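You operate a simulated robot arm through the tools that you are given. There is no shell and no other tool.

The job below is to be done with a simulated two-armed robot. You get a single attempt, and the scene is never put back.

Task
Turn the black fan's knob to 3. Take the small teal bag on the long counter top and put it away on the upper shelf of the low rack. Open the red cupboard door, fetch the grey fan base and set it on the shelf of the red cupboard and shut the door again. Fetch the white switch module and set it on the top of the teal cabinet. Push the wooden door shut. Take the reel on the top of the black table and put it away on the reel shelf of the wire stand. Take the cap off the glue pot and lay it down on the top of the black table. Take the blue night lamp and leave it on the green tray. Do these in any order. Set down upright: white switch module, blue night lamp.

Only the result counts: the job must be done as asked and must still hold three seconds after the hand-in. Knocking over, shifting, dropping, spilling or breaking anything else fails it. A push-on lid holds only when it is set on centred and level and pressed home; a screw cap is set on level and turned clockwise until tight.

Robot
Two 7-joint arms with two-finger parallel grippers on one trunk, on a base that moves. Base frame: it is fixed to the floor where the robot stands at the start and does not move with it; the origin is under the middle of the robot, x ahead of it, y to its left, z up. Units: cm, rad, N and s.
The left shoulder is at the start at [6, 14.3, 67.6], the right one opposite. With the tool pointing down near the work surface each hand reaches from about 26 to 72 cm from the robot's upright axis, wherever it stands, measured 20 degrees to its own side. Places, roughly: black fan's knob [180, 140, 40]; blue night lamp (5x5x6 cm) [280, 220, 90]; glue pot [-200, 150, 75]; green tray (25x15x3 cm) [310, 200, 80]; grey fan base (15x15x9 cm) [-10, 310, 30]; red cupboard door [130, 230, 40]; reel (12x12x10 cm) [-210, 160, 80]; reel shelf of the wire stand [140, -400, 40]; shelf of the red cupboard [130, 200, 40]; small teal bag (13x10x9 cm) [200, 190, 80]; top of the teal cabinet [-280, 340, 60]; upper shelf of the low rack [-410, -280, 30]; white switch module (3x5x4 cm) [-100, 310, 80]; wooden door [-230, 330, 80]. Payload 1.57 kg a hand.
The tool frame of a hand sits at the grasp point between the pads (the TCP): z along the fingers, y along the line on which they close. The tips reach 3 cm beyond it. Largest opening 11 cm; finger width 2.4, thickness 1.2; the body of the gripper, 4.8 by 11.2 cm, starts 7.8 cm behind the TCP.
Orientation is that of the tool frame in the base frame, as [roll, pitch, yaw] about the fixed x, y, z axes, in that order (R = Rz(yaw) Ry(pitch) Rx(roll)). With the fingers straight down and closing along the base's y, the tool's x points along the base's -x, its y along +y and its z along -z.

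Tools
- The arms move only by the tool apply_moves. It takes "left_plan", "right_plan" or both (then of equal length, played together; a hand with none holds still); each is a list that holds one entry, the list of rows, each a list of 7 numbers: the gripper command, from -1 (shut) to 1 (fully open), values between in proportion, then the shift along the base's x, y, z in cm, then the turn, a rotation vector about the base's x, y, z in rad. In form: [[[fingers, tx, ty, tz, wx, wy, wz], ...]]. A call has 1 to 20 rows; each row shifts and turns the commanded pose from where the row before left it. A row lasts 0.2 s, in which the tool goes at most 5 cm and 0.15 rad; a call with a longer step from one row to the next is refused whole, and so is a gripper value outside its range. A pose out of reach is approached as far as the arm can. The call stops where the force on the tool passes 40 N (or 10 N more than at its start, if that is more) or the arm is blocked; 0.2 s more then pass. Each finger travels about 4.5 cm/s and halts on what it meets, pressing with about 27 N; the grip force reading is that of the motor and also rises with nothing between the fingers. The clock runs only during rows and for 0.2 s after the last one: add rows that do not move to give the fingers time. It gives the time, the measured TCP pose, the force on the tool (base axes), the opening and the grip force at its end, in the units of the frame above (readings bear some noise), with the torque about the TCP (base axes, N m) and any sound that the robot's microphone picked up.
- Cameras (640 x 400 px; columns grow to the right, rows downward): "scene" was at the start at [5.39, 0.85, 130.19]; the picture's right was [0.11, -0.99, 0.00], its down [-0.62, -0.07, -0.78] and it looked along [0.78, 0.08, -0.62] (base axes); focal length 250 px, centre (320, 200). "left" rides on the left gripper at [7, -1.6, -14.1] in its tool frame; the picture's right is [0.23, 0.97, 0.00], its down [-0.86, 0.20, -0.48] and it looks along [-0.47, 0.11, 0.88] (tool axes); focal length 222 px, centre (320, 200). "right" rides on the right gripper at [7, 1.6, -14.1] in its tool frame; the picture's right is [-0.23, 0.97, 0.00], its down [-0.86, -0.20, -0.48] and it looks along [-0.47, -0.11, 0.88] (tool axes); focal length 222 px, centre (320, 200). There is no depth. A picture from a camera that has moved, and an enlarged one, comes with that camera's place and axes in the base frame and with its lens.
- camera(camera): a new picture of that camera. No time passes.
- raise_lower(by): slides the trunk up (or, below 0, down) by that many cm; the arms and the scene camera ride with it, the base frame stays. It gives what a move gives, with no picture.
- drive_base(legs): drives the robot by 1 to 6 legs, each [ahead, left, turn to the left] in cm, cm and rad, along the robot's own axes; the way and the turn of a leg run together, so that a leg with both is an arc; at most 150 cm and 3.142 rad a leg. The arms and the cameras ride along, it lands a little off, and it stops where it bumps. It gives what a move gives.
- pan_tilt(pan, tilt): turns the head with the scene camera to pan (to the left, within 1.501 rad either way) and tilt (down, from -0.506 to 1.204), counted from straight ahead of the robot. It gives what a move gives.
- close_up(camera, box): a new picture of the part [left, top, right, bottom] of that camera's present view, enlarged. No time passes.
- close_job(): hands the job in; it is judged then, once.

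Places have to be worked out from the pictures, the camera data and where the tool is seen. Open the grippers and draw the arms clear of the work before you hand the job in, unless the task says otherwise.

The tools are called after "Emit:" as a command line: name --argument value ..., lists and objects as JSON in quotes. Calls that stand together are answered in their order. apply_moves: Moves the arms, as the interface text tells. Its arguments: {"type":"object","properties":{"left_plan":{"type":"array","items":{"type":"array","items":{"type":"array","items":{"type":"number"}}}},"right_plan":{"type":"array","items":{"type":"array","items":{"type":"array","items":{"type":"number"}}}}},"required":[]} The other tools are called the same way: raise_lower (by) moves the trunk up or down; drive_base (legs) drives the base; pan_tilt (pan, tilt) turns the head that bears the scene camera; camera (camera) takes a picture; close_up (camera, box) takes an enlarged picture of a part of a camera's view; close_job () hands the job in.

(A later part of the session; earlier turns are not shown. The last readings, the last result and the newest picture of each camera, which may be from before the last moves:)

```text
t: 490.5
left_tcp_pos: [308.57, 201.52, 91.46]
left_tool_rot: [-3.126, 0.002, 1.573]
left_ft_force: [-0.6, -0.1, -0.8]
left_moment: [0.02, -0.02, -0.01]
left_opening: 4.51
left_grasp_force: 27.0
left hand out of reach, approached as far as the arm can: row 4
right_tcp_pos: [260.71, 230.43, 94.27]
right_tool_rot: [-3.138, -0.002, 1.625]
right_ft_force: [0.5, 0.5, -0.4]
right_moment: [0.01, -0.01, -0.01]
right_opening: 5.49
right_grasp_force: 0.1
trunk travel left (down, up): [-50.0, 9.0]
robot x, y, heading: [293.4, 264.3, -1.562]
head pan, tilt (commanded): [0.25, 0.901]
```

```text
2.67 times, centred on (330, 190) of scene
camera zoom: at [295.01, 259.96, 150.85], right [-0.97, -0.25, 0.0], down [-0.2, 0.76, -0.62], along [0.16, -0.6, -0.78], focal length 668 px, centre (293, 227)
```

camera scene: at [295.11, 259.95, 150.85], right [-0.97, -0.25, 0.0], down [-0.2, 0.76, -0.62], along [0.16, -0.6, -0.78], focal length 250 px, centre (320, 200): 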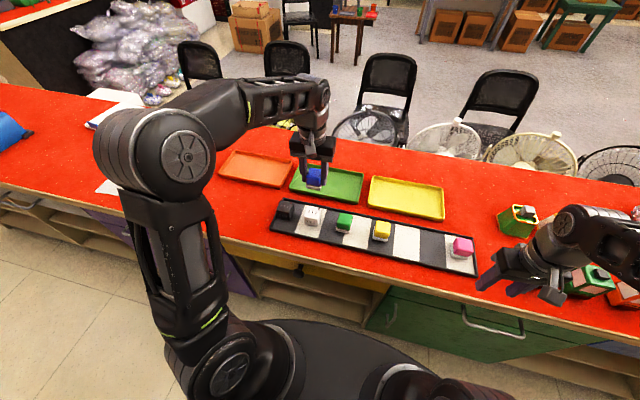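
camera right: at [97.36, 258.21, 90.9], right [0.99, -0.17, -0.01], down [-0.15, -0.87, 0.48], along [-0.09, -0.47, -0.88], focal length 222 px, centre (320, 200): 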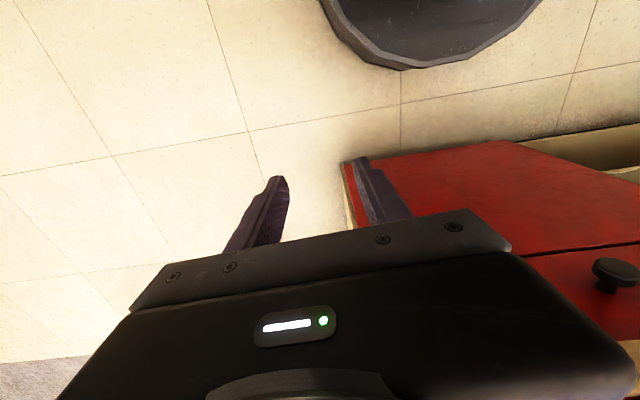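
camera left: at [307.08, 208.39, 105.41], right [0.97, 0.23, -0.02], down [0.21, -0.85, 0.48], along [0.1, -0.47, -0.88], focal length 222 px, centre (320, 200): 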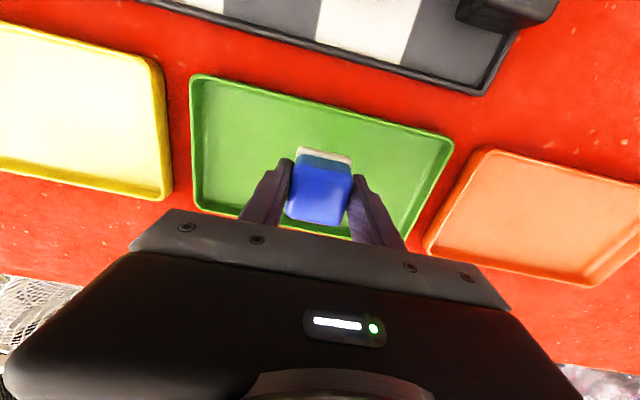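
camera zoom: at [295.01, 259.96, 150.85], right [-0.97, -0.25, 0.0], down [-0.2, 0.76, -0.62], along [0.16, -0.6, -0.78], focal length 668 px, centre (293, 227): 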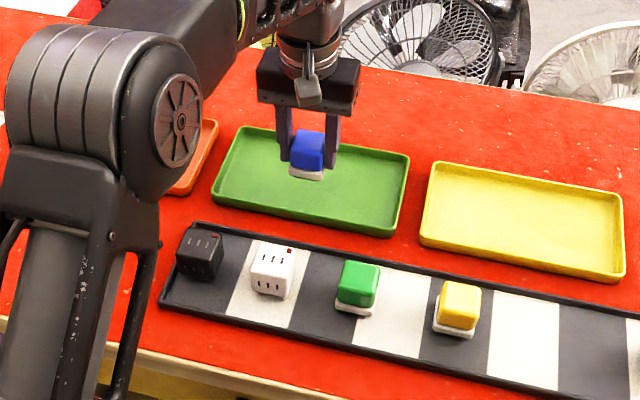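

The lamp is over the tray (which spans x≈296–320, y≈191–206). I move 1.8 cm further in and lower gently to contact.

Emit:
apply_moves --left_plan '[[[-1, 0, -1.8, 0, 0, 0, 0], [-1, 0, 0, -2, 0, 0, 0], [-1, 0, 0, -1, 0, 0, 0], [-1, 0, 0, -0.5, 0, 0, 0], [-1, 0, 0, 0, 0, 0, 0]]]'

```text
t: 491.7
left_tcp_pos: [308.67, 199.64, 88.0]
left_tool_rot: [-3.124, 0.002, 1.572]
left_ft_force: [-0.9, 0.4, -0.7]
left_moment: [-0.01, 0.0, 0.0]
left_opening: 4.52
left_grasp_force: 27.4
right_tcp_pos: [260.75, 230.47, 94.15]
right_tool_rot: [-3.137, -0.003, 1.624]
right_ft_force: [0.0, -0.2, 0.0]
right_moment: [0.0, 0.02, 0.01]
right_opening: 5.5
right_grasp_force: 0.0
trunk travel left (down, up): [-50.0, 9.0]
robot x, y, heading: [293.59, 264.47, -1.561]
head pan, tilt (commanded): [0.25, 0.901]
```

Emit:
apply_moves --left_plan '[[[-1, 0, 0, -0.4, 0, 0, 0], [-1, 0, 0, -0.4, 0, 0, 0], [-1, 0, 0, -0.4, 0, 0, 0], [-1, 0, 0, 0, 0, 0, 0]]]'

```text
t: 492.7
left_tcp_pos: [308.64, 199.65, 87.0]
left_tool_rot: [-3.126, 0.009, 1.574]
left_ft_force: [1.6, -1.7, 22.3]
left_moment: [-0.13, -0.07, -0.01]
left_opening: 4.53
left_grasp_force: 27.1
right_tcp_pos: [260.73, 230.55, 94.2]
right_tool_rot: [-3.135, -0.002, 1.626]
right_ft_force: [0.3, -0.8, 0.4]
right_moment: [0.03, -0.01, 0.01]
right_opening: 5.5
right_grasp_force: 0.1
trunk travel left (down, up): [-50.0, 9.0]
robot x, y, heading: [293.18, 264.12, -1.567]
head pan, tilt (commanded): [0.25, 0.901]
```

The lamp rests on the tray floor (22 N at z=87). I ease off, open, and lift the hand clear.

Emit:
apply_moves --left_plan '[[[-1, 0, 0, 0.25, 0, 0, 0], [-0.1, 0, 0, 0, 0, 0, 0], [0.1, 0, 0, 0, 0, 0, 0], [0.3, 0, 0, 0, 0, 0, 0], [0.3, 0, 0, 0, 0, 0, 0], [0.3, 0, 0, 2, 0, 0, 0], [0.3, 0, 0, 4, 0, 0, 0], [0.3, 0, 0, 4, 0, 0, 0], [0.3, 0, 4, 0, 0, 0, 0], [0.3, 0, 4, 0, 0, 0, 0], [0.3, 0, 4, 0, 0, 0, 0], [0.3, 0, 4, 0, 0, 0, 0], [0.3, 0, 4, 0, 0, 0, 0], [0.3, 0, 4, 0, 0, 0, 0], [0.3, 0, 0, 0, 0, 0, 0]]]'

Emit:
close_up --camera "scene" --box '[210, 120, 450, 260]'

Emit:
camera --camera "left"

```text
t: 495.9
left_tcp_pos: [308.75, 223.74, 96.87]
left_tool_rot: [-3.126, 0.002, 1.573]
left_ft_force: [-0.9, -0.1, -0.6]
left_moment: [0.0, -0.03, 0.0]
left_opening: 7.13
left_grasp_force: 0.1
right_tcp_pos: [260.65, 230.37, 94.21]
right_tool_rot: [-3.137, -0.004, 1.626]
right_ft_force: [1.3, -0.4, 0.3]
right_moment: [0.04, -0.01, -0.02]
right_opening: 5.52
right_grasp_force: 0.1
trunk travel left (down, up): [-50.0, 9.0]
robot x, y, heading: [293.2, 264.24, -1.567]
head pan, tilt (commanded): [0.25, 0.901]
```

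```text
2.67 times, centred on (330, 190) of scene
camera zoom: at [295.0, 259.92, 150.85], right [-0.97, -0.25, 0.0], down [-0.2, 0.76, -0.62], along [0.16, -0.6, -0.78], focal length 668 px, centre (293, 227)
```

zoom: 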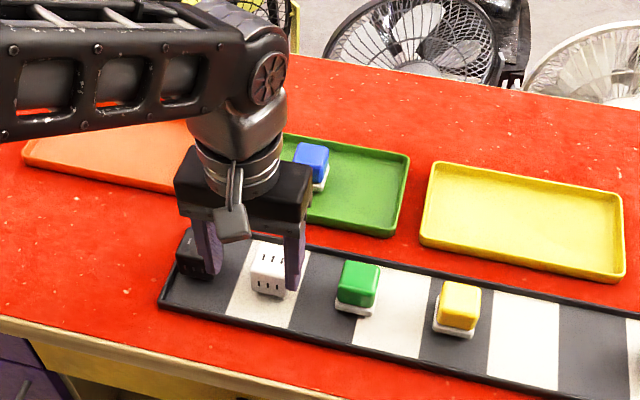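

```text
taken
camera left: at [307.4, 230.75, 111.01], right [0.97, 0.23, -0.02], down [0.21, -0.85, 0.48], along [0.1, -0.47, -0.88], focal length 222 px, centre (320, 200)
```

left: 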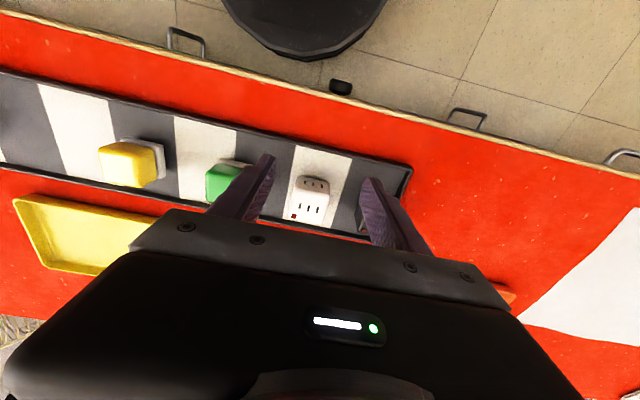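

The blue lamp stands upright on the green tray. Now the bag: I back away from the counter and slide to x≈220 to look at it closely.

Emit:
drive_base --legs '[[-25, 0, 0], [0, -74, 0]]'

Emit:
pan_tilt --pan -0.15 --tilt 0.7

Emit:
camera --camera "scene"

Emit:
close_up --camera "scene" --box '[240, 120, 400, 220]'

```text
t: 501.3
left_tcp_pos: [234.23, 248.38, 96.95]
left_tool_rot: [-3.127, 0.002, 1.564]
left_ft_force: [-0.2, 0.1, -0.2]
left_moment: [0.04, -0.01, 0.03]
left_opening: 7.14
left_grasp_force: 0.1
right_tcp_pos: [186.13, 255.63, 94.17]
right_tool_rot: [-3.139, -0.003, 1.613]
right_ft_force: [-0.3, -0.3, 0.0]
right_moment: [0.0, -0.01, -0.03]
right_opening: 5.5
right_grasp_force: 0.0
trunk travel left (down, up): [-50.0, 9.0]
robot x, y, heading: [219.19, 289.31, -1.578]
head pan, tilt (commanded): [0.25, 0.901]
```

```text
t: 502.2
left_tcp_pos: [234.06, 248.55, 97.09]
left_tool_rot: [-3.125, 0.003, 1.561]
left_ft_force: [0.3, -0.3, 0.4]
left_moment: [0.0, 0.02, 0.0]
left_opening: 7.14
left_grasp_force: 0.0
right_tcp_pos: [186.25, 255.49, 94.24]
right_tool_rot: [-3.136, -0.004, 1.614]
right_ft_force: [0.2, 0.3, -0.3]
right_moment: [0.02, -0.03, 0.0]
right_opening: 5.5
right_grasp_force: 0.0
trunk travel left (down, up): [-50.0, 9.0]
robot x, y, heading: [219.24, 289.06, -1.575]
head pan, tilt (commanded): [-0.15, 0.7]
```

```text
taken
camera scene: at [217.62, 283.72, 152.46], right [-0.99, 0.15, 0.0], down [0.1, 0.64, -0.76], along [-0.12, -0.76, -0.64], focal length 250 px, centre (320, 200)
```

scene: 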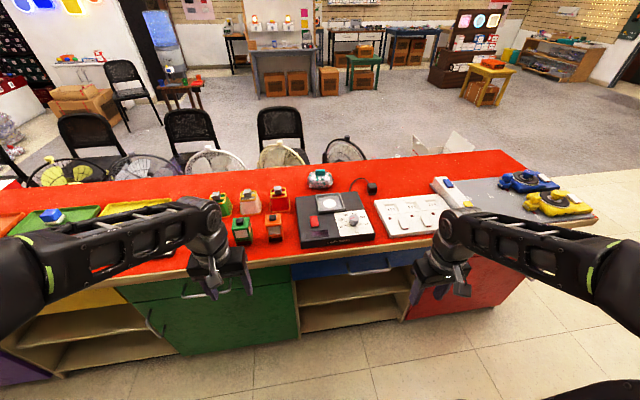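

```text
4.00 times, centred on (320, 170) of scene
camera zoom: at [217.62, 283.72, 152.46], right [-0.99, 0.15, 0.0], down [0.1, 0.64, -0.76], along [-0.12, -0.76, -0.64], focal length 1001 px, centre (320, 320)
```

zoom: 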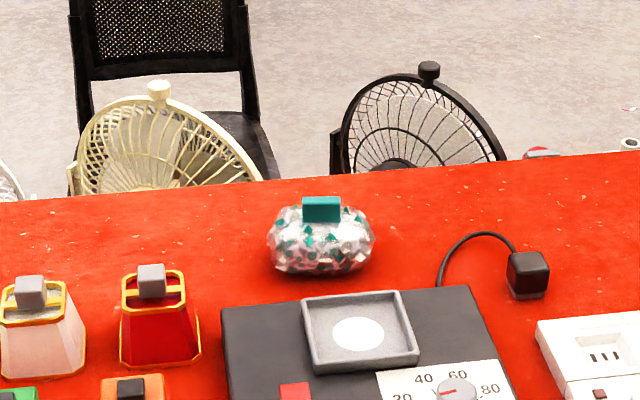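

The bag's teal clip (≈4.5 cm wide in x, top z≈89.5) is near [202.5, 187.8]. I tilt the right hand forward 0.75 rad and bring it to x≈202.7 at z≈99 before approaching.

Emit:
apply_moves --right_plan '[[[0.3, 2.4, -3, 0.7, -0.1, 0, 0], [0.3, 2.4, -3, 0.7, -0.1, 0, 0], [0.3, 2.4, -3, 0.7, -0.1, 0, 0], [0.3, 2.4, -3, 0.7, -0.1, 0, 0], [0.3, 2.4, -3, 0.7, -0.1, 0, 0], [0.3, 2.4, -3, 0.7, -0.1, 0, 0], [0.3, 2.1, -3, 0.7, -0.1, 0, 0], [0.3, 0, -2.5, 0, -0.05, 0, 0], [0.3, 0, 0, 0, 0, 0, 0]]]'

Emit:
drive_base --legs '[[28, 0, 0]]'

Emit:
pan_tilt --pan -0.1 --tilt 0.85

Emit:
camera --camera "scene"

Emit:
camera --camera "right"

```text
t: 504.2
left_tcp_pos: [234.33, 248.5, 97.04]
left_tool_rot: [-3.126, 0.002, 1.563]
left_ft_force: [-0.2, -0.6, 0.1]
left_moment: [-0.01, 0.02, -0.01]
left_opening: 7.15
left_grasp_force: 0.1
right_tcp_pos: [202.84, 232.05, 98.98]
right_tool_rot: [-3.097, 0.748, 1.629]
right_ft_force: [-0.5, 0.2, 0.0]
right_moment: [0.0, -0.02, -0.01]
right_opening: 7.14
right_grasp_force: 0.1
trunk travel left (down, up): [-50.0, 9.0]
robot x, y, heading: [219.14, 289.04, -1.577]
head pan, tilt (commanded): [-0.15, 0.7]
```

```text
t: 506.2
left_tcp_pos: [234.18, 220.57, 96.85]
left_tool_rot: [-3.125, 0.001, 1.563]
left_ft_force: [0.1, 0.4, 0.3]
left_moment: [-0.02, -0.01, -0.05]
left_opening: 7.14
left_grasp_force: 0.0
right_tcp_pos: [202.78, 204.07, 99.05]
right_tool_rot: [-3.101, 0.746, 1.632]
right_ft_force: [1.0, 0.5, 1.3]
right_moment: [0.05, 0.0, -0.01]
right_opening: 7.16
right_grasp_force: 0.0
trunk travel left (down, up): [-50.0, 9.0]
robot x, y, heading: [218.89, 261.27, -1.574]
head pan, tilt (commanded): [-0.15, 0.7]
```

```text
t: 506.9
left_tcp_pos: [234.18, 220.64, 96.96]
left_tool_rot: [-3.127, 0.002, 1.564]
left_ft_force: [0.4, 0.8, 0.0]
left_moment: [-0.01, 0.0, 0.0]
left_opening: 7.15
left_grasp_force: 0.1
right_tcp_pos: [202.78, 204.19, 99.06]
right_tool_rot: [-3.099, 0.747, 1.631]
right_ft_force: [-0.2, -0.8, 0.9]
right_moment: [-0.01, -0.02, -0.02]
right_opening: 7.15
right_grasp_force: 0.0
trunk travel left (down, up): [-50.0, 9.0]
robot x, y, heading: [218.91, 261.44, -1.574]
head pan, tilt (commanded): [-0.099, 0.85]
```

```text
taken
camera scene: at [218.01, 256.44, 151.24], right [-0.99, 0.1, 0.0], down [0.08, 0.75, -0.66], along [-0.07, -0.66, -0.75], focal length 250 px, centre (320, 200)
```

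scene: 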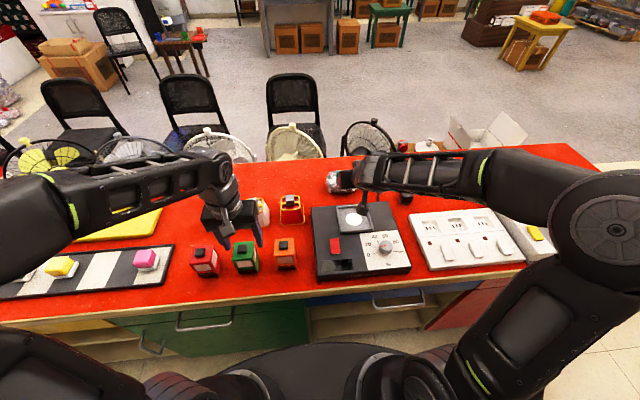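

```text
taken
camera right: at [204.2, 218.95, 104.71], right [0.98, -0.14, 0.12], down [-0.16, -0.31, 0.94], along [-0.09, -0.94, -0.32], focal length 222 px, centre (320, 200)
```

right: 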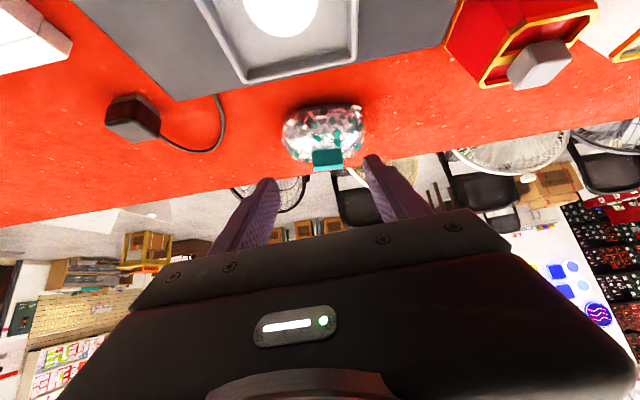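

I take enlarged views of the clip from both cameras to triangulate it.

Emit:
close_up --camera "right" --box '[260, 80, 400, 190]'

Emit:
close_up --camera "scene" --box '[300, 150, 400, 230]'

```text
3.64 times, centred on (330, 135) of right
camera zoom: at [204.2, 218.95, 104.71], right [0.98, -0.14, 0.12], down [-0.16, -0.31, 0.94], along [-0.09, -0.94, -0.32], focal length 808 px, centre (284, 436)
```

zoom: 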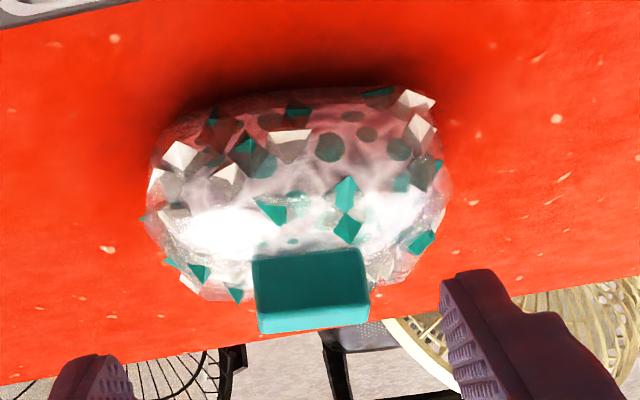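

```text
5.00 times, centred on (350, 190) of scene
camera zoom: at [218.01, 256.44, 151.24], right [-0.99, 0.1, 0.0], down [0.08, 0.75, -0.66], along [-0.07, -0.66, -0.75], focal length 1252 px, centre (170, 250)
```

zoom: 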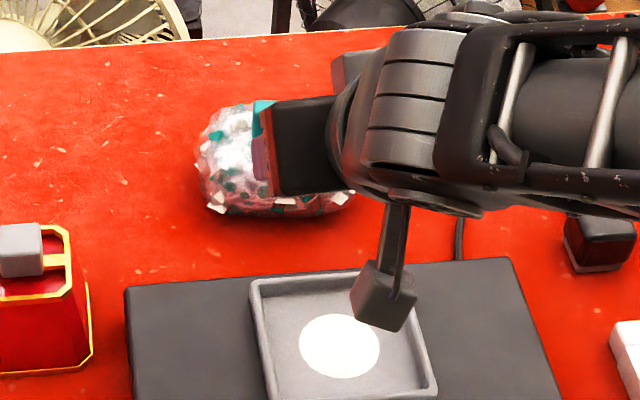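

The clip's centre is at about [203, 190.3, 89.2], 5 cm wide. I approach along the tool axis to TCP [203, 191.4, 90.4].

Emit:
apply_moves --right_plan '[[[0.3, 0.1, -3.7, -1.5, 0, 0, 0], [0.3, 0.1, -3.7, -1.4, 0, 0, 0], [0.3, 0, -1.4, -1.5, 0, 0, 0], [0.3, 0, -1.3, -1.4, 0, 0, 0], [0.3, 0, 0, 0, 0, 0, 0]]]'

Emit:
close_up --camera "right" --box '[220, 80, 420, 220]'

```text
t: 508.1
left_tcp_pos: [234.18, 220.55, 97.14]
left_tool_rot: [-3.125, 0.002, 1.564]
left_ft_force: [0.2, 0.3, -0.9]
left_moment: [-0.01, 0.0, -0.02]
left_opening: 7.13
left_grasp_force: 0.1
right_tcp_pos: [202.89, 193.88, 93.25]
right_tool_rot: [-3.096, 0.747, 1.63]
right_ft_force: [-0.8, 0.1, 0.5]
right_moment: [-0.02, 0.01, 0.03]
right_opening: 7.16
right_grasp_force: 0.2
trunk travel left (down, up): [-50.0, 9.0]
robot x, y, heading: [218.72, 261.2, -1.574]
head pan, tilt (commanded): [-0.099, 0.85]
```

```text
2.86 times, centred on (320, 150) of right
camera zoom: at [204.43, 208.8, 98.94], right [0.98, -0.14, 0.12], down [-0.16, -0.31, 0.94], along [-0.09, -0.94, -0.32], focal length 635 px, centre (320, 343)
```

zoom: 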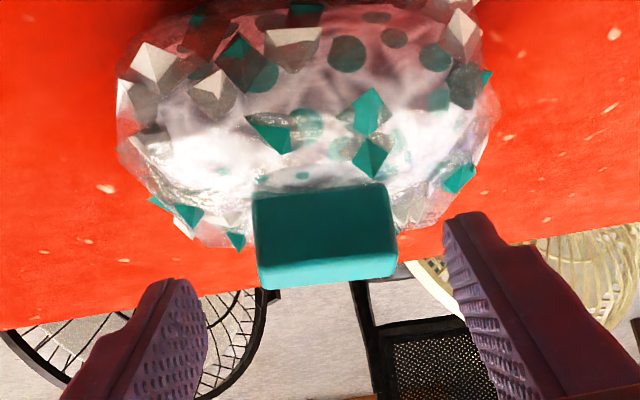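

Well centred. I advance the last 3.8 cm and close on the clip.

Emit:
apply_moves --right_plan '[[[0.3, 0.15, -1.3, -1.5, 0, 0, 0], [0.3, 0, -1.2, -1.4, 0, 0, 0], [0.3, 0, 0, 0, 0, 0, 0]]]'

Emit:
close_up --camera "right" --box '[220, 80, 420, 220]'

```text
t: 508.9
left_tcp_pos: [234.26, 220.59, 97.16]
left_tool_rot: [-3.125, 0.001, 1.562]
left_ft_force: [0.6, 0.4, 0.2]
left_moment: [0.04, 0.03, 0.03]
left_opening: 7.18
left_grasp_force: 0.0
right_tcp_pos: [203.06, 191.44, 90.7]
right_tool_rot: [-3.103, 0.752, 1.63]
right_ft_force: [0.9, 0.2, 14.5]
right_moment: [-0.16, -0.48, 0.04]
right_opening: 7.15
right_grasp_force: 0.1
trunk travel left (down, up): [-50.0, 9.0]
robot x, y, heading: [219.06, 261.47, -1.567]
head pan, tilt (commanded): [-0.099, 0.85]
```

```text
2.86 times, centred on (320, 150) of right
camera zoom: at [204.55, 206.35, 96.31], right [0.98, -0.14, 0.13], down [-0.16, -0.3, 0.94], along [-0.09, -0.94, -0.32], focal length 635 px, centre (320, 343)
```

zoom: 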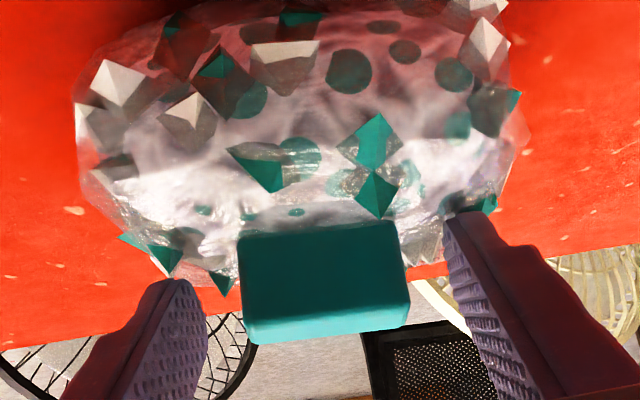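

A fingertip touches the bag (14 N). I back up 0.4 cm and close on the clip.

Emit:
apply_moves --right_plan '[[[0.3, 0, 0.2, 0.4, 0, 0, 0], [-0.1, 0, 0, 0, 0, 0, 0], [-1, 0, 0, 0, 0, 0, 0], [-1, 0, 0, 0, 0, 0, 0], [-1, 0, 0, 0, 0, 0, 0], [-1, 0, 0, 0, 0, 0, 0]]]'

Emit:
close_up --camera "right" --box '[220, 80, 420, 220]'

```text
t: 510.3
left_tcp_pos: [234.21, 220.67, 96.95]
left_tool_rot: [-3.126, 0.002, 1.564]
left_ft_force: [0.3, -0.4, -0.7]
left_moment: [-0.01, 0.0, -0.01]
left_opening: 7.15
left_grasp_force: 0.1
right_tcp_pos: [203.05, 191.78, 91.08]
right_tool_rot: [-3.099, 0.751, 1.628]
right_ft_force: [2.1, -0.6, 16.7]
right_moment: [-0.23, -0.66, -0.18]
right_opening: 4.49
right_grasp_force: 27.0
trunk travel left (down, up): [-50.0, 9.0]
robot x, y, heading: [218.74, 261.68, -1.579]
head pan, tilt (commanded): [-0.099, 0.85]
```

```text
2.86 times, centred on (320, 150) of right
camera zoom: at [204.62, 206.61, 96.65], right [0.98, -0.14, 0.13], down [-0.16, -0.3, 0.94], along [-0.09, -0.94, -0.32], focal length 635 px, centre (320, 343)
```

zoom: 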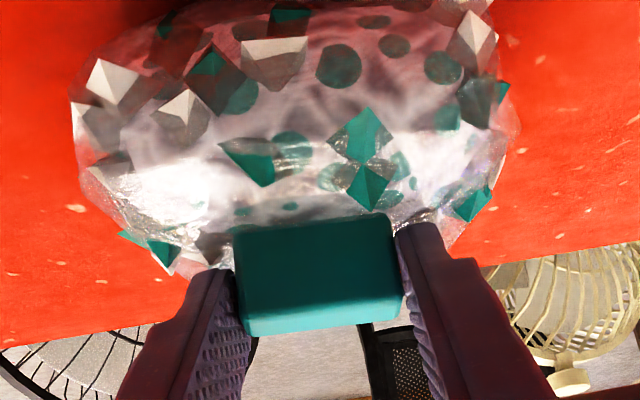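

The clip is held (4.5 cm, 27 N). I lift by raising the trunk 8 cm and check.

Emit:
raise_lower --by 8

Emit:
camera --camera "right"

Emit:
close_up --camera "scene" --box '[280, 130, 440, 250]'

```text
t: 511.4
left_tcp_pos: [234.16, 220.53, 105.04]
left_tool_rot: [-3.127, 0.0, 1.563]
left_ft_force: [0.2, -1.1, -0.2]
left_moment: [0.04, -0.05, 0.0]
left_opening: 7.13
left_grasp_force: 0.1
right_tcp_pos: [203.14, 191.77, 98.71]
right_tool_rot: [-3.098, 0.746, 1.631]
right_ft_force: [-0.7, 0.0, -0.7]
right_moment: [0.02, 0.0, -0.02]
right_opening: 4.47
right_grasp_force: 27.1
trunk travel left (down, up): [-58.0, 1.0]
robot x, y, heading: [219.01, 261.32, -1.575]
head pan, tilt (commanded): [-0.099, 0.85]
```

```text
taken
camera right: at [204.48, 206.52, 104.45], right [0.98, -0.14, 0.12], down [-0.16, -0.31, 0.94], along [-0.09, -0.94, -0.32], focal length 222 px, centre (320, 200)
```

right: 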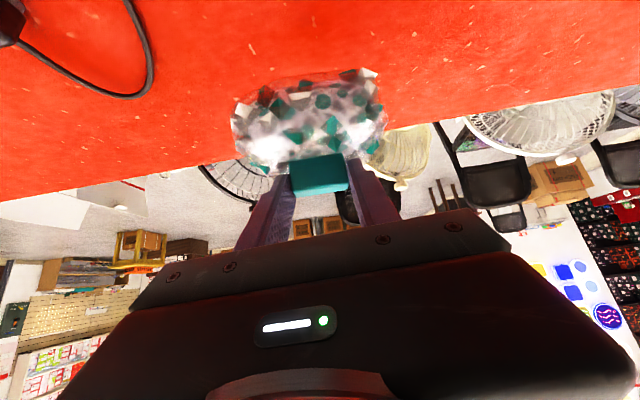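

```text
3.33 times, centred on (360, 190) of scene
camera zoom: at [218.0, 256.4, 159.23], right [-0.99, 0.1, 0.0], down [0.08, 0.75, -0.66], along [-0.07, -0.66, -0.75], focal length 834 px, centre (187, 233)
```

zoom: 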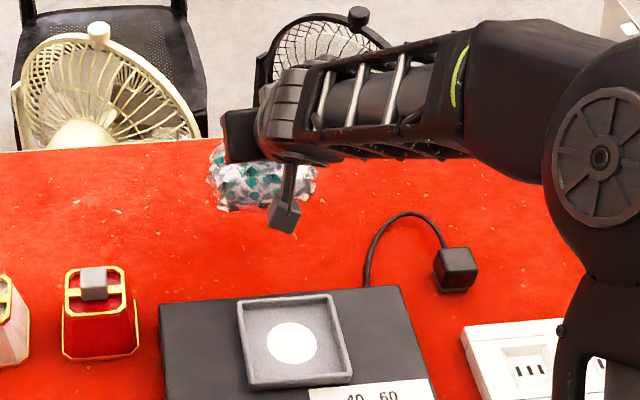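

The bag hangs securely. I raise it 4 cm more with the arm, then back away from the counter over the lamp demo box.

Emit:
apply_moves --right_plan '[[[-1, 0, 0.5, 1.5, 0, 0, 0], [-1, 0, 0.5, 1.5, 0, 0, 0], [-1, 0, 0.5, 1.5, 0, 0, 0], [-1, 0, 0, 0, 0, 0, 0]]]'

Emit:
drive_base --legs '[[-30, 0, 0]]'

Emit:
camera --camera "scene"

Emit:
camera --camera "right"

```text
t: 512.4
left_tcp_pos: [234.13, 220.45, 104.99]
left_tool_rot: [-3.127, 0.001, 1.564]
left_ft_force: [-0.5, 0.8, -0.6]
left_moment: [-0.03, -0.05, 0.01]
left_opening: 7.15
left_grasp_force: 0.0
right_tcp_pos: [202.94, 193.21, 103.13]
right_tool_rot: [-3.098, 0.745, 1.63]
right_ft_force: [0.5, 0.2, -0.8]
right_moment: [0.01, -0.02, 0.01]
right_opening: 4.45
right_grasp_force: 26.9
trunk travel left (down, up): [-58.0, 1.0]
robot x, y, heading: [219.53, 261.18, -1.576]
head pan, tilt (commanded): [-0.099, 0.85]
```

```text
t: 514.5
left_tcp_pos: [234.07, 250.43, 104.94]
left_tool_rot: [-3.126, 0.002, 1.558]
left_ft_force: [0.1, 0.5, 0.5]
left_moment: [-0.03, 0.05, -0.01]
left_opening: 7.12
left_grasp_force: 0.0
right_tcp_pos: [202.85, 223.12, 103.36]
right_tool_rot: [-3.098, 0.746, 1.625]
right_ft_force: [0.1, -0.6, -0.8]
right_moment: [0.03, 0.02, -0.01]
right_opening: 4.41
right_grasp_force: 27.0
trunk travel left (down, up): [-58.0, 1.0]
robot x, y, heading: [219.07, 291.21, -1.58]
head pan, tilt (commanded): [-0.099, 0.85]
```

```text
taken
camera scene: at [218.16, 286.36, 159.24], right [-0.99, 0.11, 0.0], down [0.08, 0.75, -0.66], along [-0.07, -0.66, -0.75], focal length 250 px, centre (320, 200)
```

scene: 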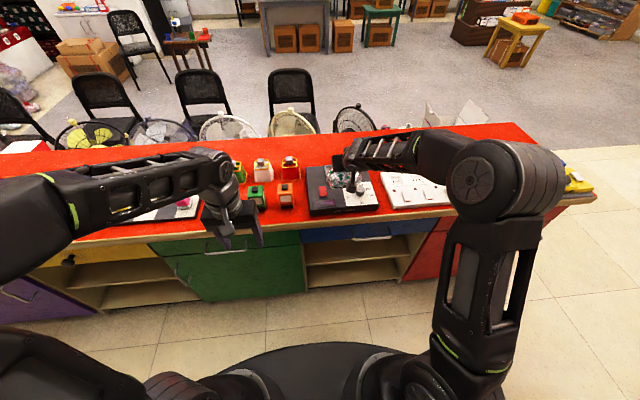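

```text
taken
camera right: at [204.39, 238.01, 108.86], right [0.98, -0.14, 0.12], down [-0.16, -0.31, 0.94], along [-0.1, -0.94, -0.32], focal length 222 px, centre (320, 200)
```

right: 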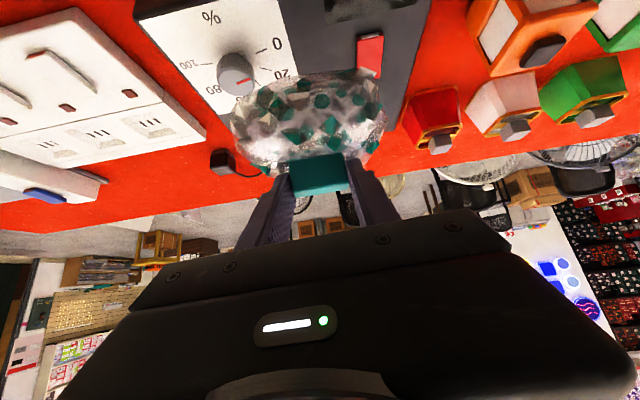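

The bag holds. I draw the hand in by 10 cm so the bag clears the counter things, then drive out of the corridor and across toward the low rack.

Emit:
apply_moves --right_plan '[[[-1, 0, 2.5, 0, 0, 0, 0], [-1, 0, 2.5, 0, 0, 0, 0], [-1, 0, 2.5, 0, 0, 0, 0], [-1, 0, 2.5, 0, 0, 0, 0], [-1, 0, 0, 0, 0, 0, 0]]]'

Emit:
drive_base --legs '[[0, -150, 0.01], [40, -8, 0], [0, -120, 0], [0, -70, 0]]'

Emit:
camera --camera "right"

Emit:
camera --camera "scene"

```text
t: 515.7
left_tcp_pos: [234.12, 250.16, 104.98]
left_tool_rot: [-3.126, 0.001, 1.557]
left_ft_force: [-1.2, 0.2, 0.2]
left_moment: [0.01, -0.02, 0.02]
left_opening: 7.14
left_grasp_force: 0.1
right_tcp_pos: [202.98, 233.02, 103.23]
right_tool_rot: [-3.098, 0.745, 1.626]
right_ft_force: [-0.7, -0.2, -0.5]
right_moment: [0.02, 0.02, -0.02]
right_opening: 4.4
right_grasp_force: 26.8
trunk travel left (down, up): [-58.0, 1.0]
robot x, y, heading: [219.21, 291.17, -1.584]
head pan, tilt (commanded): [-0.099, 0.85]
```

```text
t: 534.5
left_tcp_pos: [-113.4, 204.91, 105.0]
left_tool_rot: [-3.127, 0.002, 1.601]
left_ft_force: [0.1, 0.3, 0.1]
left_moment: [0.0, 0.0, 0.05]
left_opening: 7.19
left_grasp_force: 0.0
right_tcp_pos: [-143.8, 186.4, 103.17]
right_tool_rot: [-3.098, 0.749, 1.667]
right_ft_force: [-0.3, 0.0, -0.8]
right_moment: [-0.01, 0.0, -0.01]
right_opening: 4.32
right_grasp_force: 26.9
trunk travel left (down, up): [-58.0, 1.0]
robot x, y, heading: [-130.32, 244.9, -1.537]
head pan, tilt (commanded): [-0.099, 0.85]
```

```text
taken
camera right: at [-142.92, 201.28, 108.81], right [0.99, -0.1, 0.12], down [-0.15, -0.31, 0.94], along [-0.06, -0.94, -0.32], focal length 222 px, centre (320, 200)
```

right: 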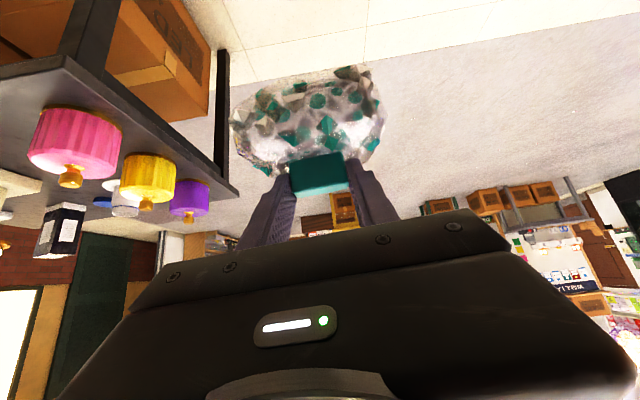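

```text
taken
camera scene: at [-130.85, 240.2, 159.24], right [-1.0, 0.07, 0.0], down [0.05, 0.75, -0.66], along [-0.04, -0.66, -0.75], focal length 250 px, centre (320, 200)
```

scene: 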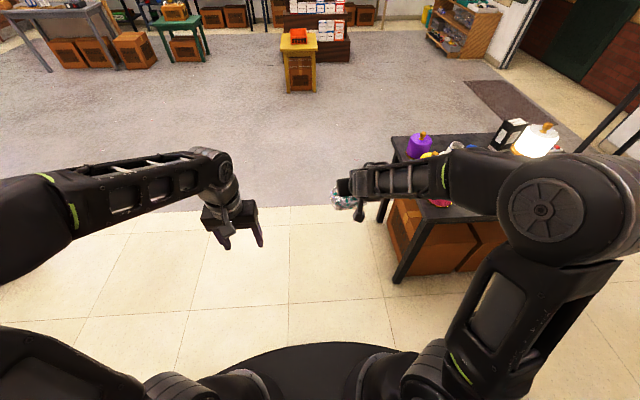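

Still held. I go on: down past the black table with margin, then diagonally toward the low rack.

Emit:
drive_base --legs '[[0, 22, -0.034], [150, 0, 0], [60, 0, 0], [80, -148, 0]]'

Emit:
pan_tilt --pan -0.6 --tilt 0.4

Emit:
camera --camera "scene"

Emit:
camera --camera "right"

```text
refused: leg 4 is longer than a leg can be; nothing moved
```

```text
t: 535.4
left_tcp_pos: [-113.27, 204.91, 104.93]
left_tool_rot: [-3.127, 0.003, 1.602]
left_ft_force: [-0.4, 1.1, 0.2]
left_moment: [-0.03, -0.01, -0.03]
left_opening: 7.14
left_grasp_force: 0.1
right_tcp_pos: [-143.84, 186.47, 103.23]
right_tool_rot: [-3.098, 0.747, 1.666]
right_ft_force: [-1.0, 0.2, -0.8]
right_moment: [0.03, -0.01, 0.02]
right_opening: 4.32
right_grasp_force: 27.3
trunk travel left (down, up): [-58.0, 1.0]
robot x, y, heading: [-130.27, 245.13, -1.538]
head pan, tilt (commanded): [-0.6, 0.4]
```

```text
taken
camera scene: at [-135.24, 240.19, 163.14], right [-0.84, 0.54, 0.0], down [0.21, 0.33, -0.92], along [-0.49, -0.78, -0.39], focal length 250 px, centre (320, 200)
```

scene: 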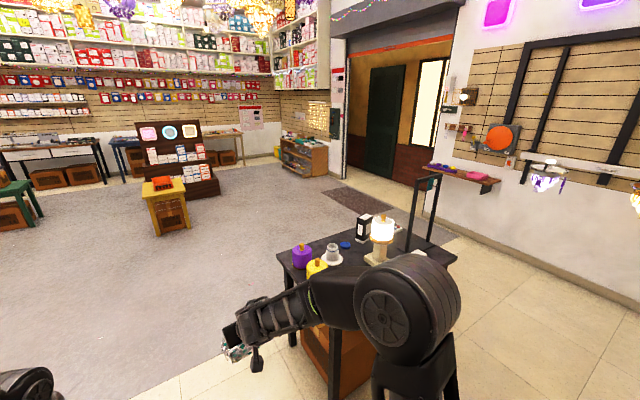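

```text
taken
camera right: at [-142.88, 201.28, 108.82], right [0.99, -0.1, 0.12], down [-0.15, -0.31, 0.94], along [-0.06, -0.94, -0.32], focal length 222 px, centre (320, 200)
```

right: 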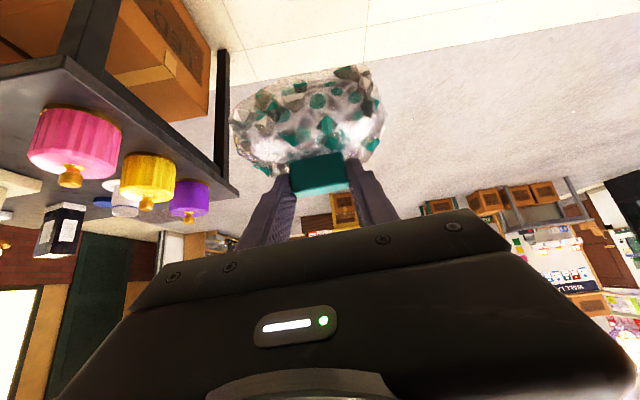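

One leg was too long; I split it. The way to the rack, past the yellow table, looks clear.

Emit:
drive_base --legs '[[0, 22, -0.034], [150, 0, 0], [60, 0, 0], [60, -110, 0], [40, -40, 0]]'

Emit:
camera --camera "scene"

Emit:
camera --camera "right"

```text
t: 555.9
left_tcp_pos: [-241.09, -107.13, 105.0]
left_tool_rot: [-3.127, 0.001, 1.57]
left_ft_force: [-0.6, 0.1, -1.1]
left_moment: [0.04, -0.04, -0.02]
left_opening: 7.17
left_grasp_force: 0.1
right_tcp_pos: [-272.1, -124.73, 103.06]
right_tool_rot: [-3.098, 0.745, 1.641]
right_ft_force: [-1.0, -1.3, -0.2]
right_moment: [0.0, 0.02, 0.01]
right_opening: 4.33
right_grasp_force: 27.1
trunk travel left (down, up): [-58.0, 1.0]
robot x, y, heading: [-256.97, -66.71, -1.563]
head pan, tilt (commanded): [-0.6, 0.4]
```

```text
taken
camera scene: at [-262.02, -71.33, 163.15], right [-0.83, 0.56, 0.0], down [0.22, 0.32, -0.92], along [-0.52, -0.76, -0.39], focal length 250 px, centre (320, 200)
```

scene: 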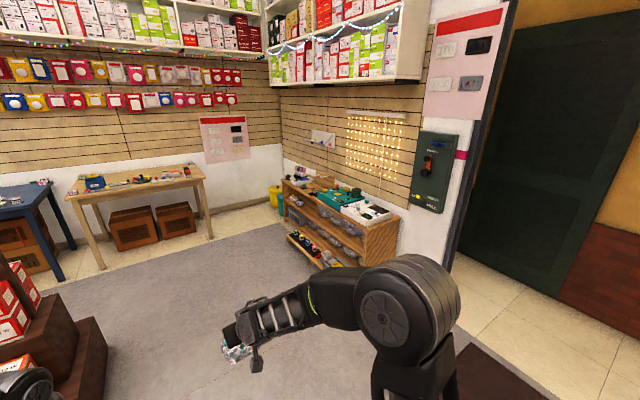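

```text
taken
camera right: at [-270.74, -109.97, 108.79], right [0.98, -0.13, 0.12], down [-0.16, -0.31, 0.94], along [-0.08, -0.94, -0.32], focal length 222 px, centre (320, 200)
```

right: 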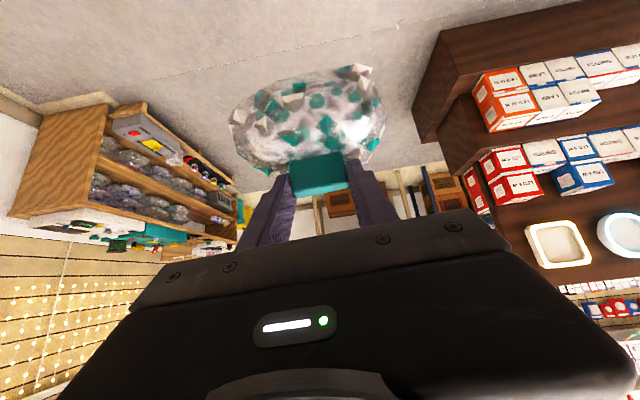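

I zoom on the low rack to study its upper shelf.

Emit:
close_up --camera "scene" --box '[260, 150, 420, 280]'

```text
3.08 times, centred on (340, 215) of scene
camera zoom: at [-262.02, -71.33, 163.15], right [-0.83, 0.56, 0.0], down [0.22, 0.32, -0.92], along [-0.52, -0.76, -0.39], focal length 770 px, centre (258, 154)
```

zoom: 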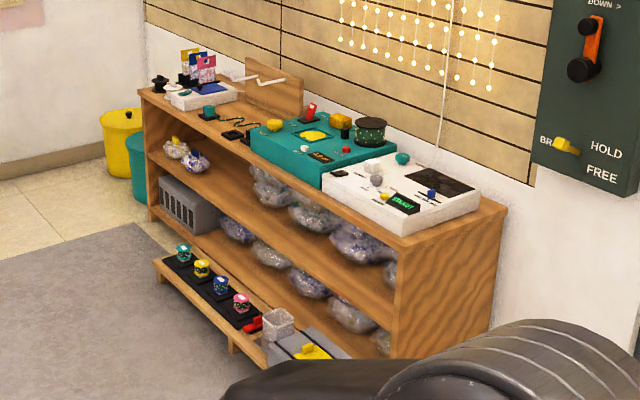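

On the upper shelf, two small bags sit at y≈-338 and -323 with free space next to them around y≈-306. I drive to (-300, -230), turn to face the rack and look from the front.

Emit:
drive_base --legs '[[0, -43, 0], [150, 0, 0], [14, 0, 0], [0, 0, -1.571]]'

Emit:
pan_tilt --pan 0.6 --tilt 0.75

Emit:
camera --camera "scene"

Emit:
camera --camera "right"

```text
t: 570.4
left_tcp_pos: [-339.97, -247.76, 104.97]
left_tool_rot: [-3.125, 0.003, 0.008]
left_ft_force: [-0.2, 0.6, -0.3]
left_moment: [-0.05, -0.01, -0.01]
left_opening: 7.14
left_grasp_force: 0.0
right_tcp_pos: [-357.75, -216.97, 103.16]
right_tool_rot: [-3.098, 0.744, 0.073]
right_ft_force: [0.2, 1.0, -1.1]
right_moment: [0.02, 0.0, 0.01]
right_opening: 4.32
right_grasp_force: 26.9
trunk travel left (down, up): [-58.0, 1.0]
robot x, y, heading: [-299.37, -231.89, -3.133]
head pan, tilt (commanded): [-0.6, 0.4]
```

```text
t: 571.8
left_tcp_pos: [-339.88, -247.75, 104.99]
left_tool_rot: [-3.125, 0.003, 0.006]
left_ft_force: [-0.7, -0.5, -0.3]
left_moment: [0.01, -0.03, -0.01]
left_opening: 7.15
left_grasp_force: 0.0
right_tcp_pos: [-357.85, -216.89, 103.25]
right_tool_rot: [-3.098, 0.744, 0.074]
right_ft_force: [0.1, 0.0, -0.2]
right_moment: [0.03, -0.03, 0.01]
right_opening: 4.32
right_grasp_force: 27.1
trunk travel left (down, up): [-58.0, 1.0]
robot x, y, heading: [-299.14, -231.86, -3.132]
head pan, tilt (commanded): [0.6, 0.75]
```

```text
taken
camera scene: at [-303.4, -236.79, 160.04], right [-0.57, 0.82, 0.0], down [0.56, 0.39, -0.73], along [-0.6, -0.42, -0.68], focal length 250 px, centre (320, 200)
```

scene: 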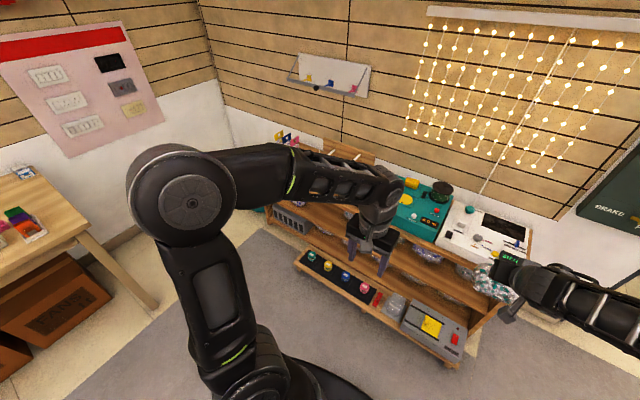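

```text
taken
camera right: at [-342.87, -218.06, 108.81], right [-0.12, -0.98, 0.12], down [-0.31, 0.16, 0.94], along [-0.94, 0.08, -0.32], focal length 222 px, centre (320, 200)
```

right: 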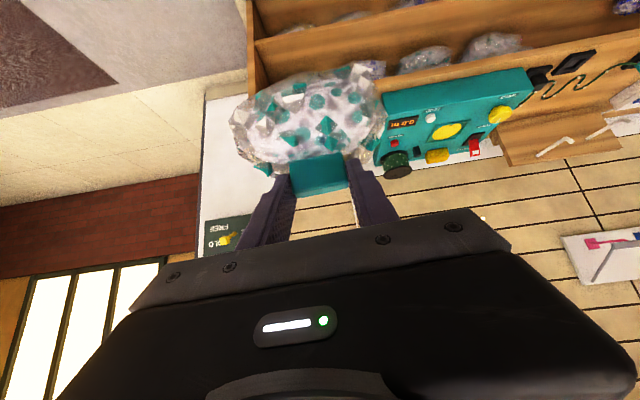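

The left arm is in view; I pull it in a little, then move ahead 18 cm and slide left to y≈-308 to face the free slot.

Emit:
apply_moves --left_plan '[[[0, 3, 0, 0, 0, 0, 0], [0, 3, 0, 0, 0, 0, 0], [0, 3, 0, 0, 0, 0, 0], [0, 0, 0, 0, 0, 0, 0]]]'

Emit:
drive_base --legs '[[18, 0, 0], [0, 76, -0.008]]'

Emit:
pan_tilt --pan -0.1 --tilt 0.85

Emit:
camera --camera "scene"

Emit:
camera --camera "right"

```text
t: 572.8
left_tcp_pos: [-330.91, -247.91, 104.85]
left_tool_rot: [-3.126, 0.001, 0.006]
left_ft_force: [0.3, -0.3, 0.4]
left_moment: [0.01, -0.02, -0.04]
left_opening: 5.52
left_grasp_force: 0.1
right_tcp_pos: [-357.72, -216.84, 103.02]
right_tool_rot: [-3.098, 0.746, 0.073]
right_ft_force: [0.2, 0.5, -1.1]
right_moment: [-0.01, 0.0, -0.02]
right_opening: 4.33
right_grasp_force: 27.0
trunk travel left (down, up): [-58.0, 1.0]
robot x, y, heading: [-299.31, -232.41, -3.131]
head pan, tilt (commanded): [0.6, 0.75]
```

```text
t: 578.1
left_tcp_pos: [-348.39, -325.06, 105.01]
left_tool_rot: [-3.125, 0.001, -0.004]
left_ft_force: [0.5, -0.3, 0.5]
left_moment: [-0.01, 0.01, 0.02]
left_opening: 5.5
left_grasp_force: 0.0
right_tcp_pos: [-374.94, -293.83, 103.19]
right_tool_rot: [-3.097, 0.744, 0.064]
right_ft_force: [-0.5, 0.5, -0.9]
right_moment: [0.01, 0.0, -0.03]
right_opening: 4.31
right_grasp_force: 26.6
trunk travel left (down, up): [-58.0, 1.0]
robot x, y, heading: [-317.23, -309.67, -3.143]
head pan, tilt (commanded): [0.6, 0.75]
```

```text
t: 579.2
left_tcp_pos: [-348.47, -325.13, 104.96]
left_tool_rot: [-3.127, 0.0, -0.002]
left_ft_force: [0.3, -0.4, -0.1]
left_moment: [0.0, 0.01, -0.03]
left_opening: 5.49
left_grasp_force: 0.1
right_tcp_pos: [-375.0, -293.76, 103.13]
right_tool_rot: [-3.098, 0.747, 0.063]
right_ft_force: [-0.2, -0.6, -1.3]
right_moment: [0.02, 0.01, -0.01]
right_opening: 4.31
right_grasp_force: 27.0
trunk travel left (down, up): [-58.0, 1.0]
robot x, y, heading: [-317.03, -309.44, -3.14]
head pan, tilt (commanded): [-0.099, 0.85]
```

```text
taken
camera scene: at [-321.75, -308.79, 159.24], right [0.1, 1.0, 0.0], down [0.75, -0.07, -0.66], along [-0.66, 0.06, -0.75], focal length 250 px, centre (320, 200)
```

scene: 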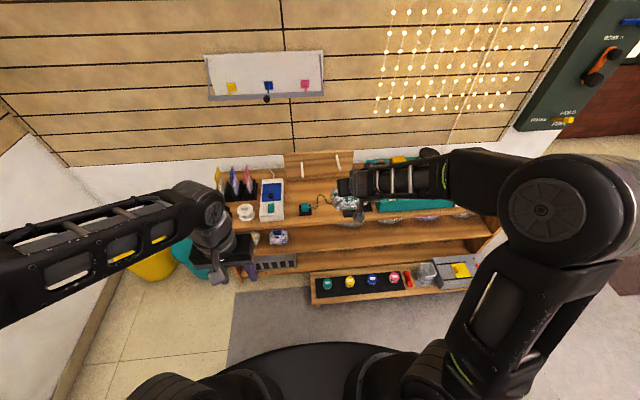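

```text
taken
camera right: at [-360.08, -295.1, 108.81], right [-0.13, -0.98, 0.12], down [-0.31, 0.16, 0.94], along [-0.94, 0.09, -0.32], focal length 222 px, centre (320, 200)
```

right: 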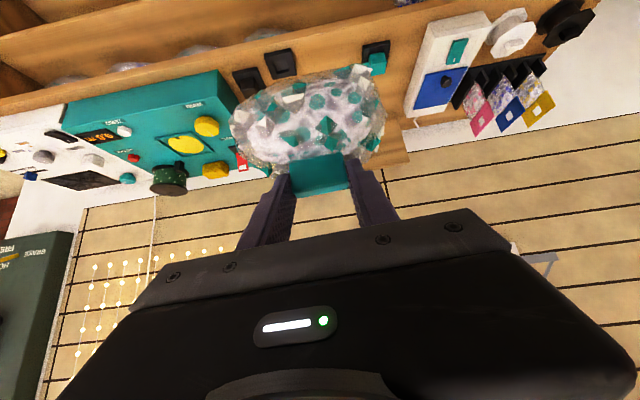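

I zoom on the rack's front from here.

Emit:
close_up --camera "scene" --box '[190, 160, 510, 310]'

```text
2.00 times, centred on (350, 235) of scene
camera zoom: at [-321.75, -308.79, 159.24], right [0.1, 1.0, 0.0], down [0.75, -0.07, -0.66], along [-0.66, 0.06, -0.75], focal length 501 px, centre (260, 130)
```

zoom: 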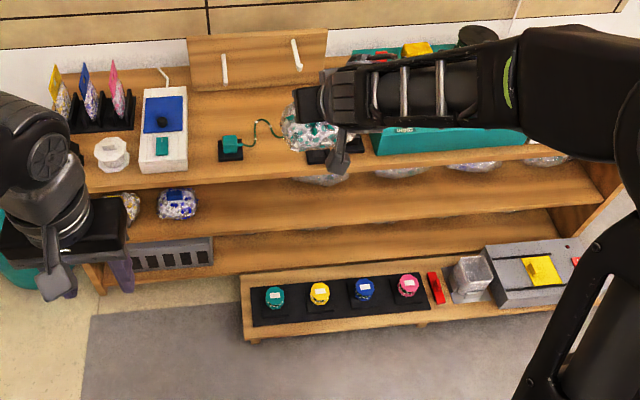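

The small bags stand at about (-402, -325) and (-403, -339.5); there is free space from y≈-319 to -289. I slide to centre the bag at y≈-304.5 and lower the trunk 50 cm in front of the rack.

Emit:
drive_base --legs '[[0, 10.7, 0]]'

Emit:
raise_lower --by -50

Emit:
camera --camera "right"

Emit:
camera --camera "scene"

```text
t: 580.3
left_tcp_pos: [-348.26, -335.88, 104.83]
left_tool_rot: [-3.125, 0.002, -0.004]
left_ft_force: [-0.5, -0.2, -0.2]
left_moment: [0.05, 0.03, -0.06]
left_opening: 5.53
left_grasp_force: 0.1
right_tcp_pos: [-374.99, -304.7, 103.22]
right_tool_rot: [-3.095, 0.746, 0.065]
right_ft_force: [-0.2, -1.3, 0.6]
right_moment: [0.01, -0.02, -0.05]
right_opening: 4.31
right_grasp_force: 26.8
trunk travel left (down, up): [-58.0, 1.0]
robot x, y, heading: [-317.04, -320.0, -3.142]
head pan, tilt (commanded): [-0.099, 0.85]
```

```text
refused: -50 is not a number from -40 to 40
```

```text
taken
camera right: at [-360.08, -305.9, 108.83], right [-0.13, -0.98, 0.12], down [-0.31, 0.16, 0.94], along [-0.94, 0.09, -0.32], focal length 222 px, centre (320, 200)
```

right: 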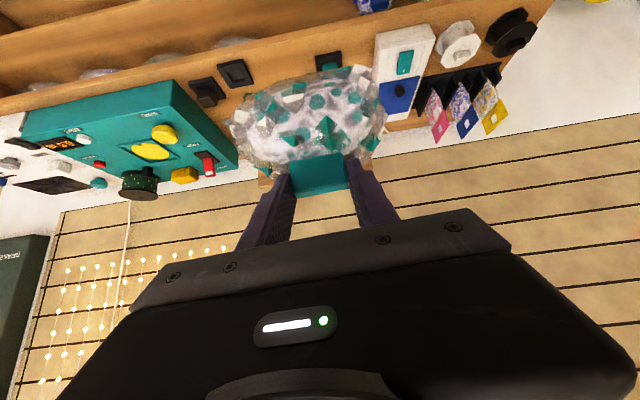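

```text
taken
camera scene: at [-321.74, -319.64, 159.24], right [0.1, 1.0, 0.0], down [0.75, -0.07, -0.66], along [-0.66, 0.07, -0.75], focal length 250 px, centre (320, 200)
```

scene: 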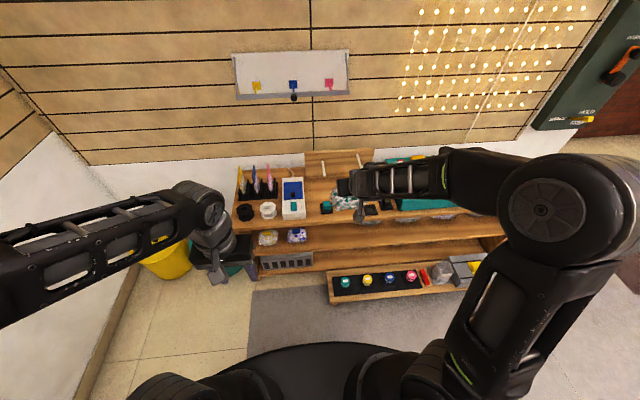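

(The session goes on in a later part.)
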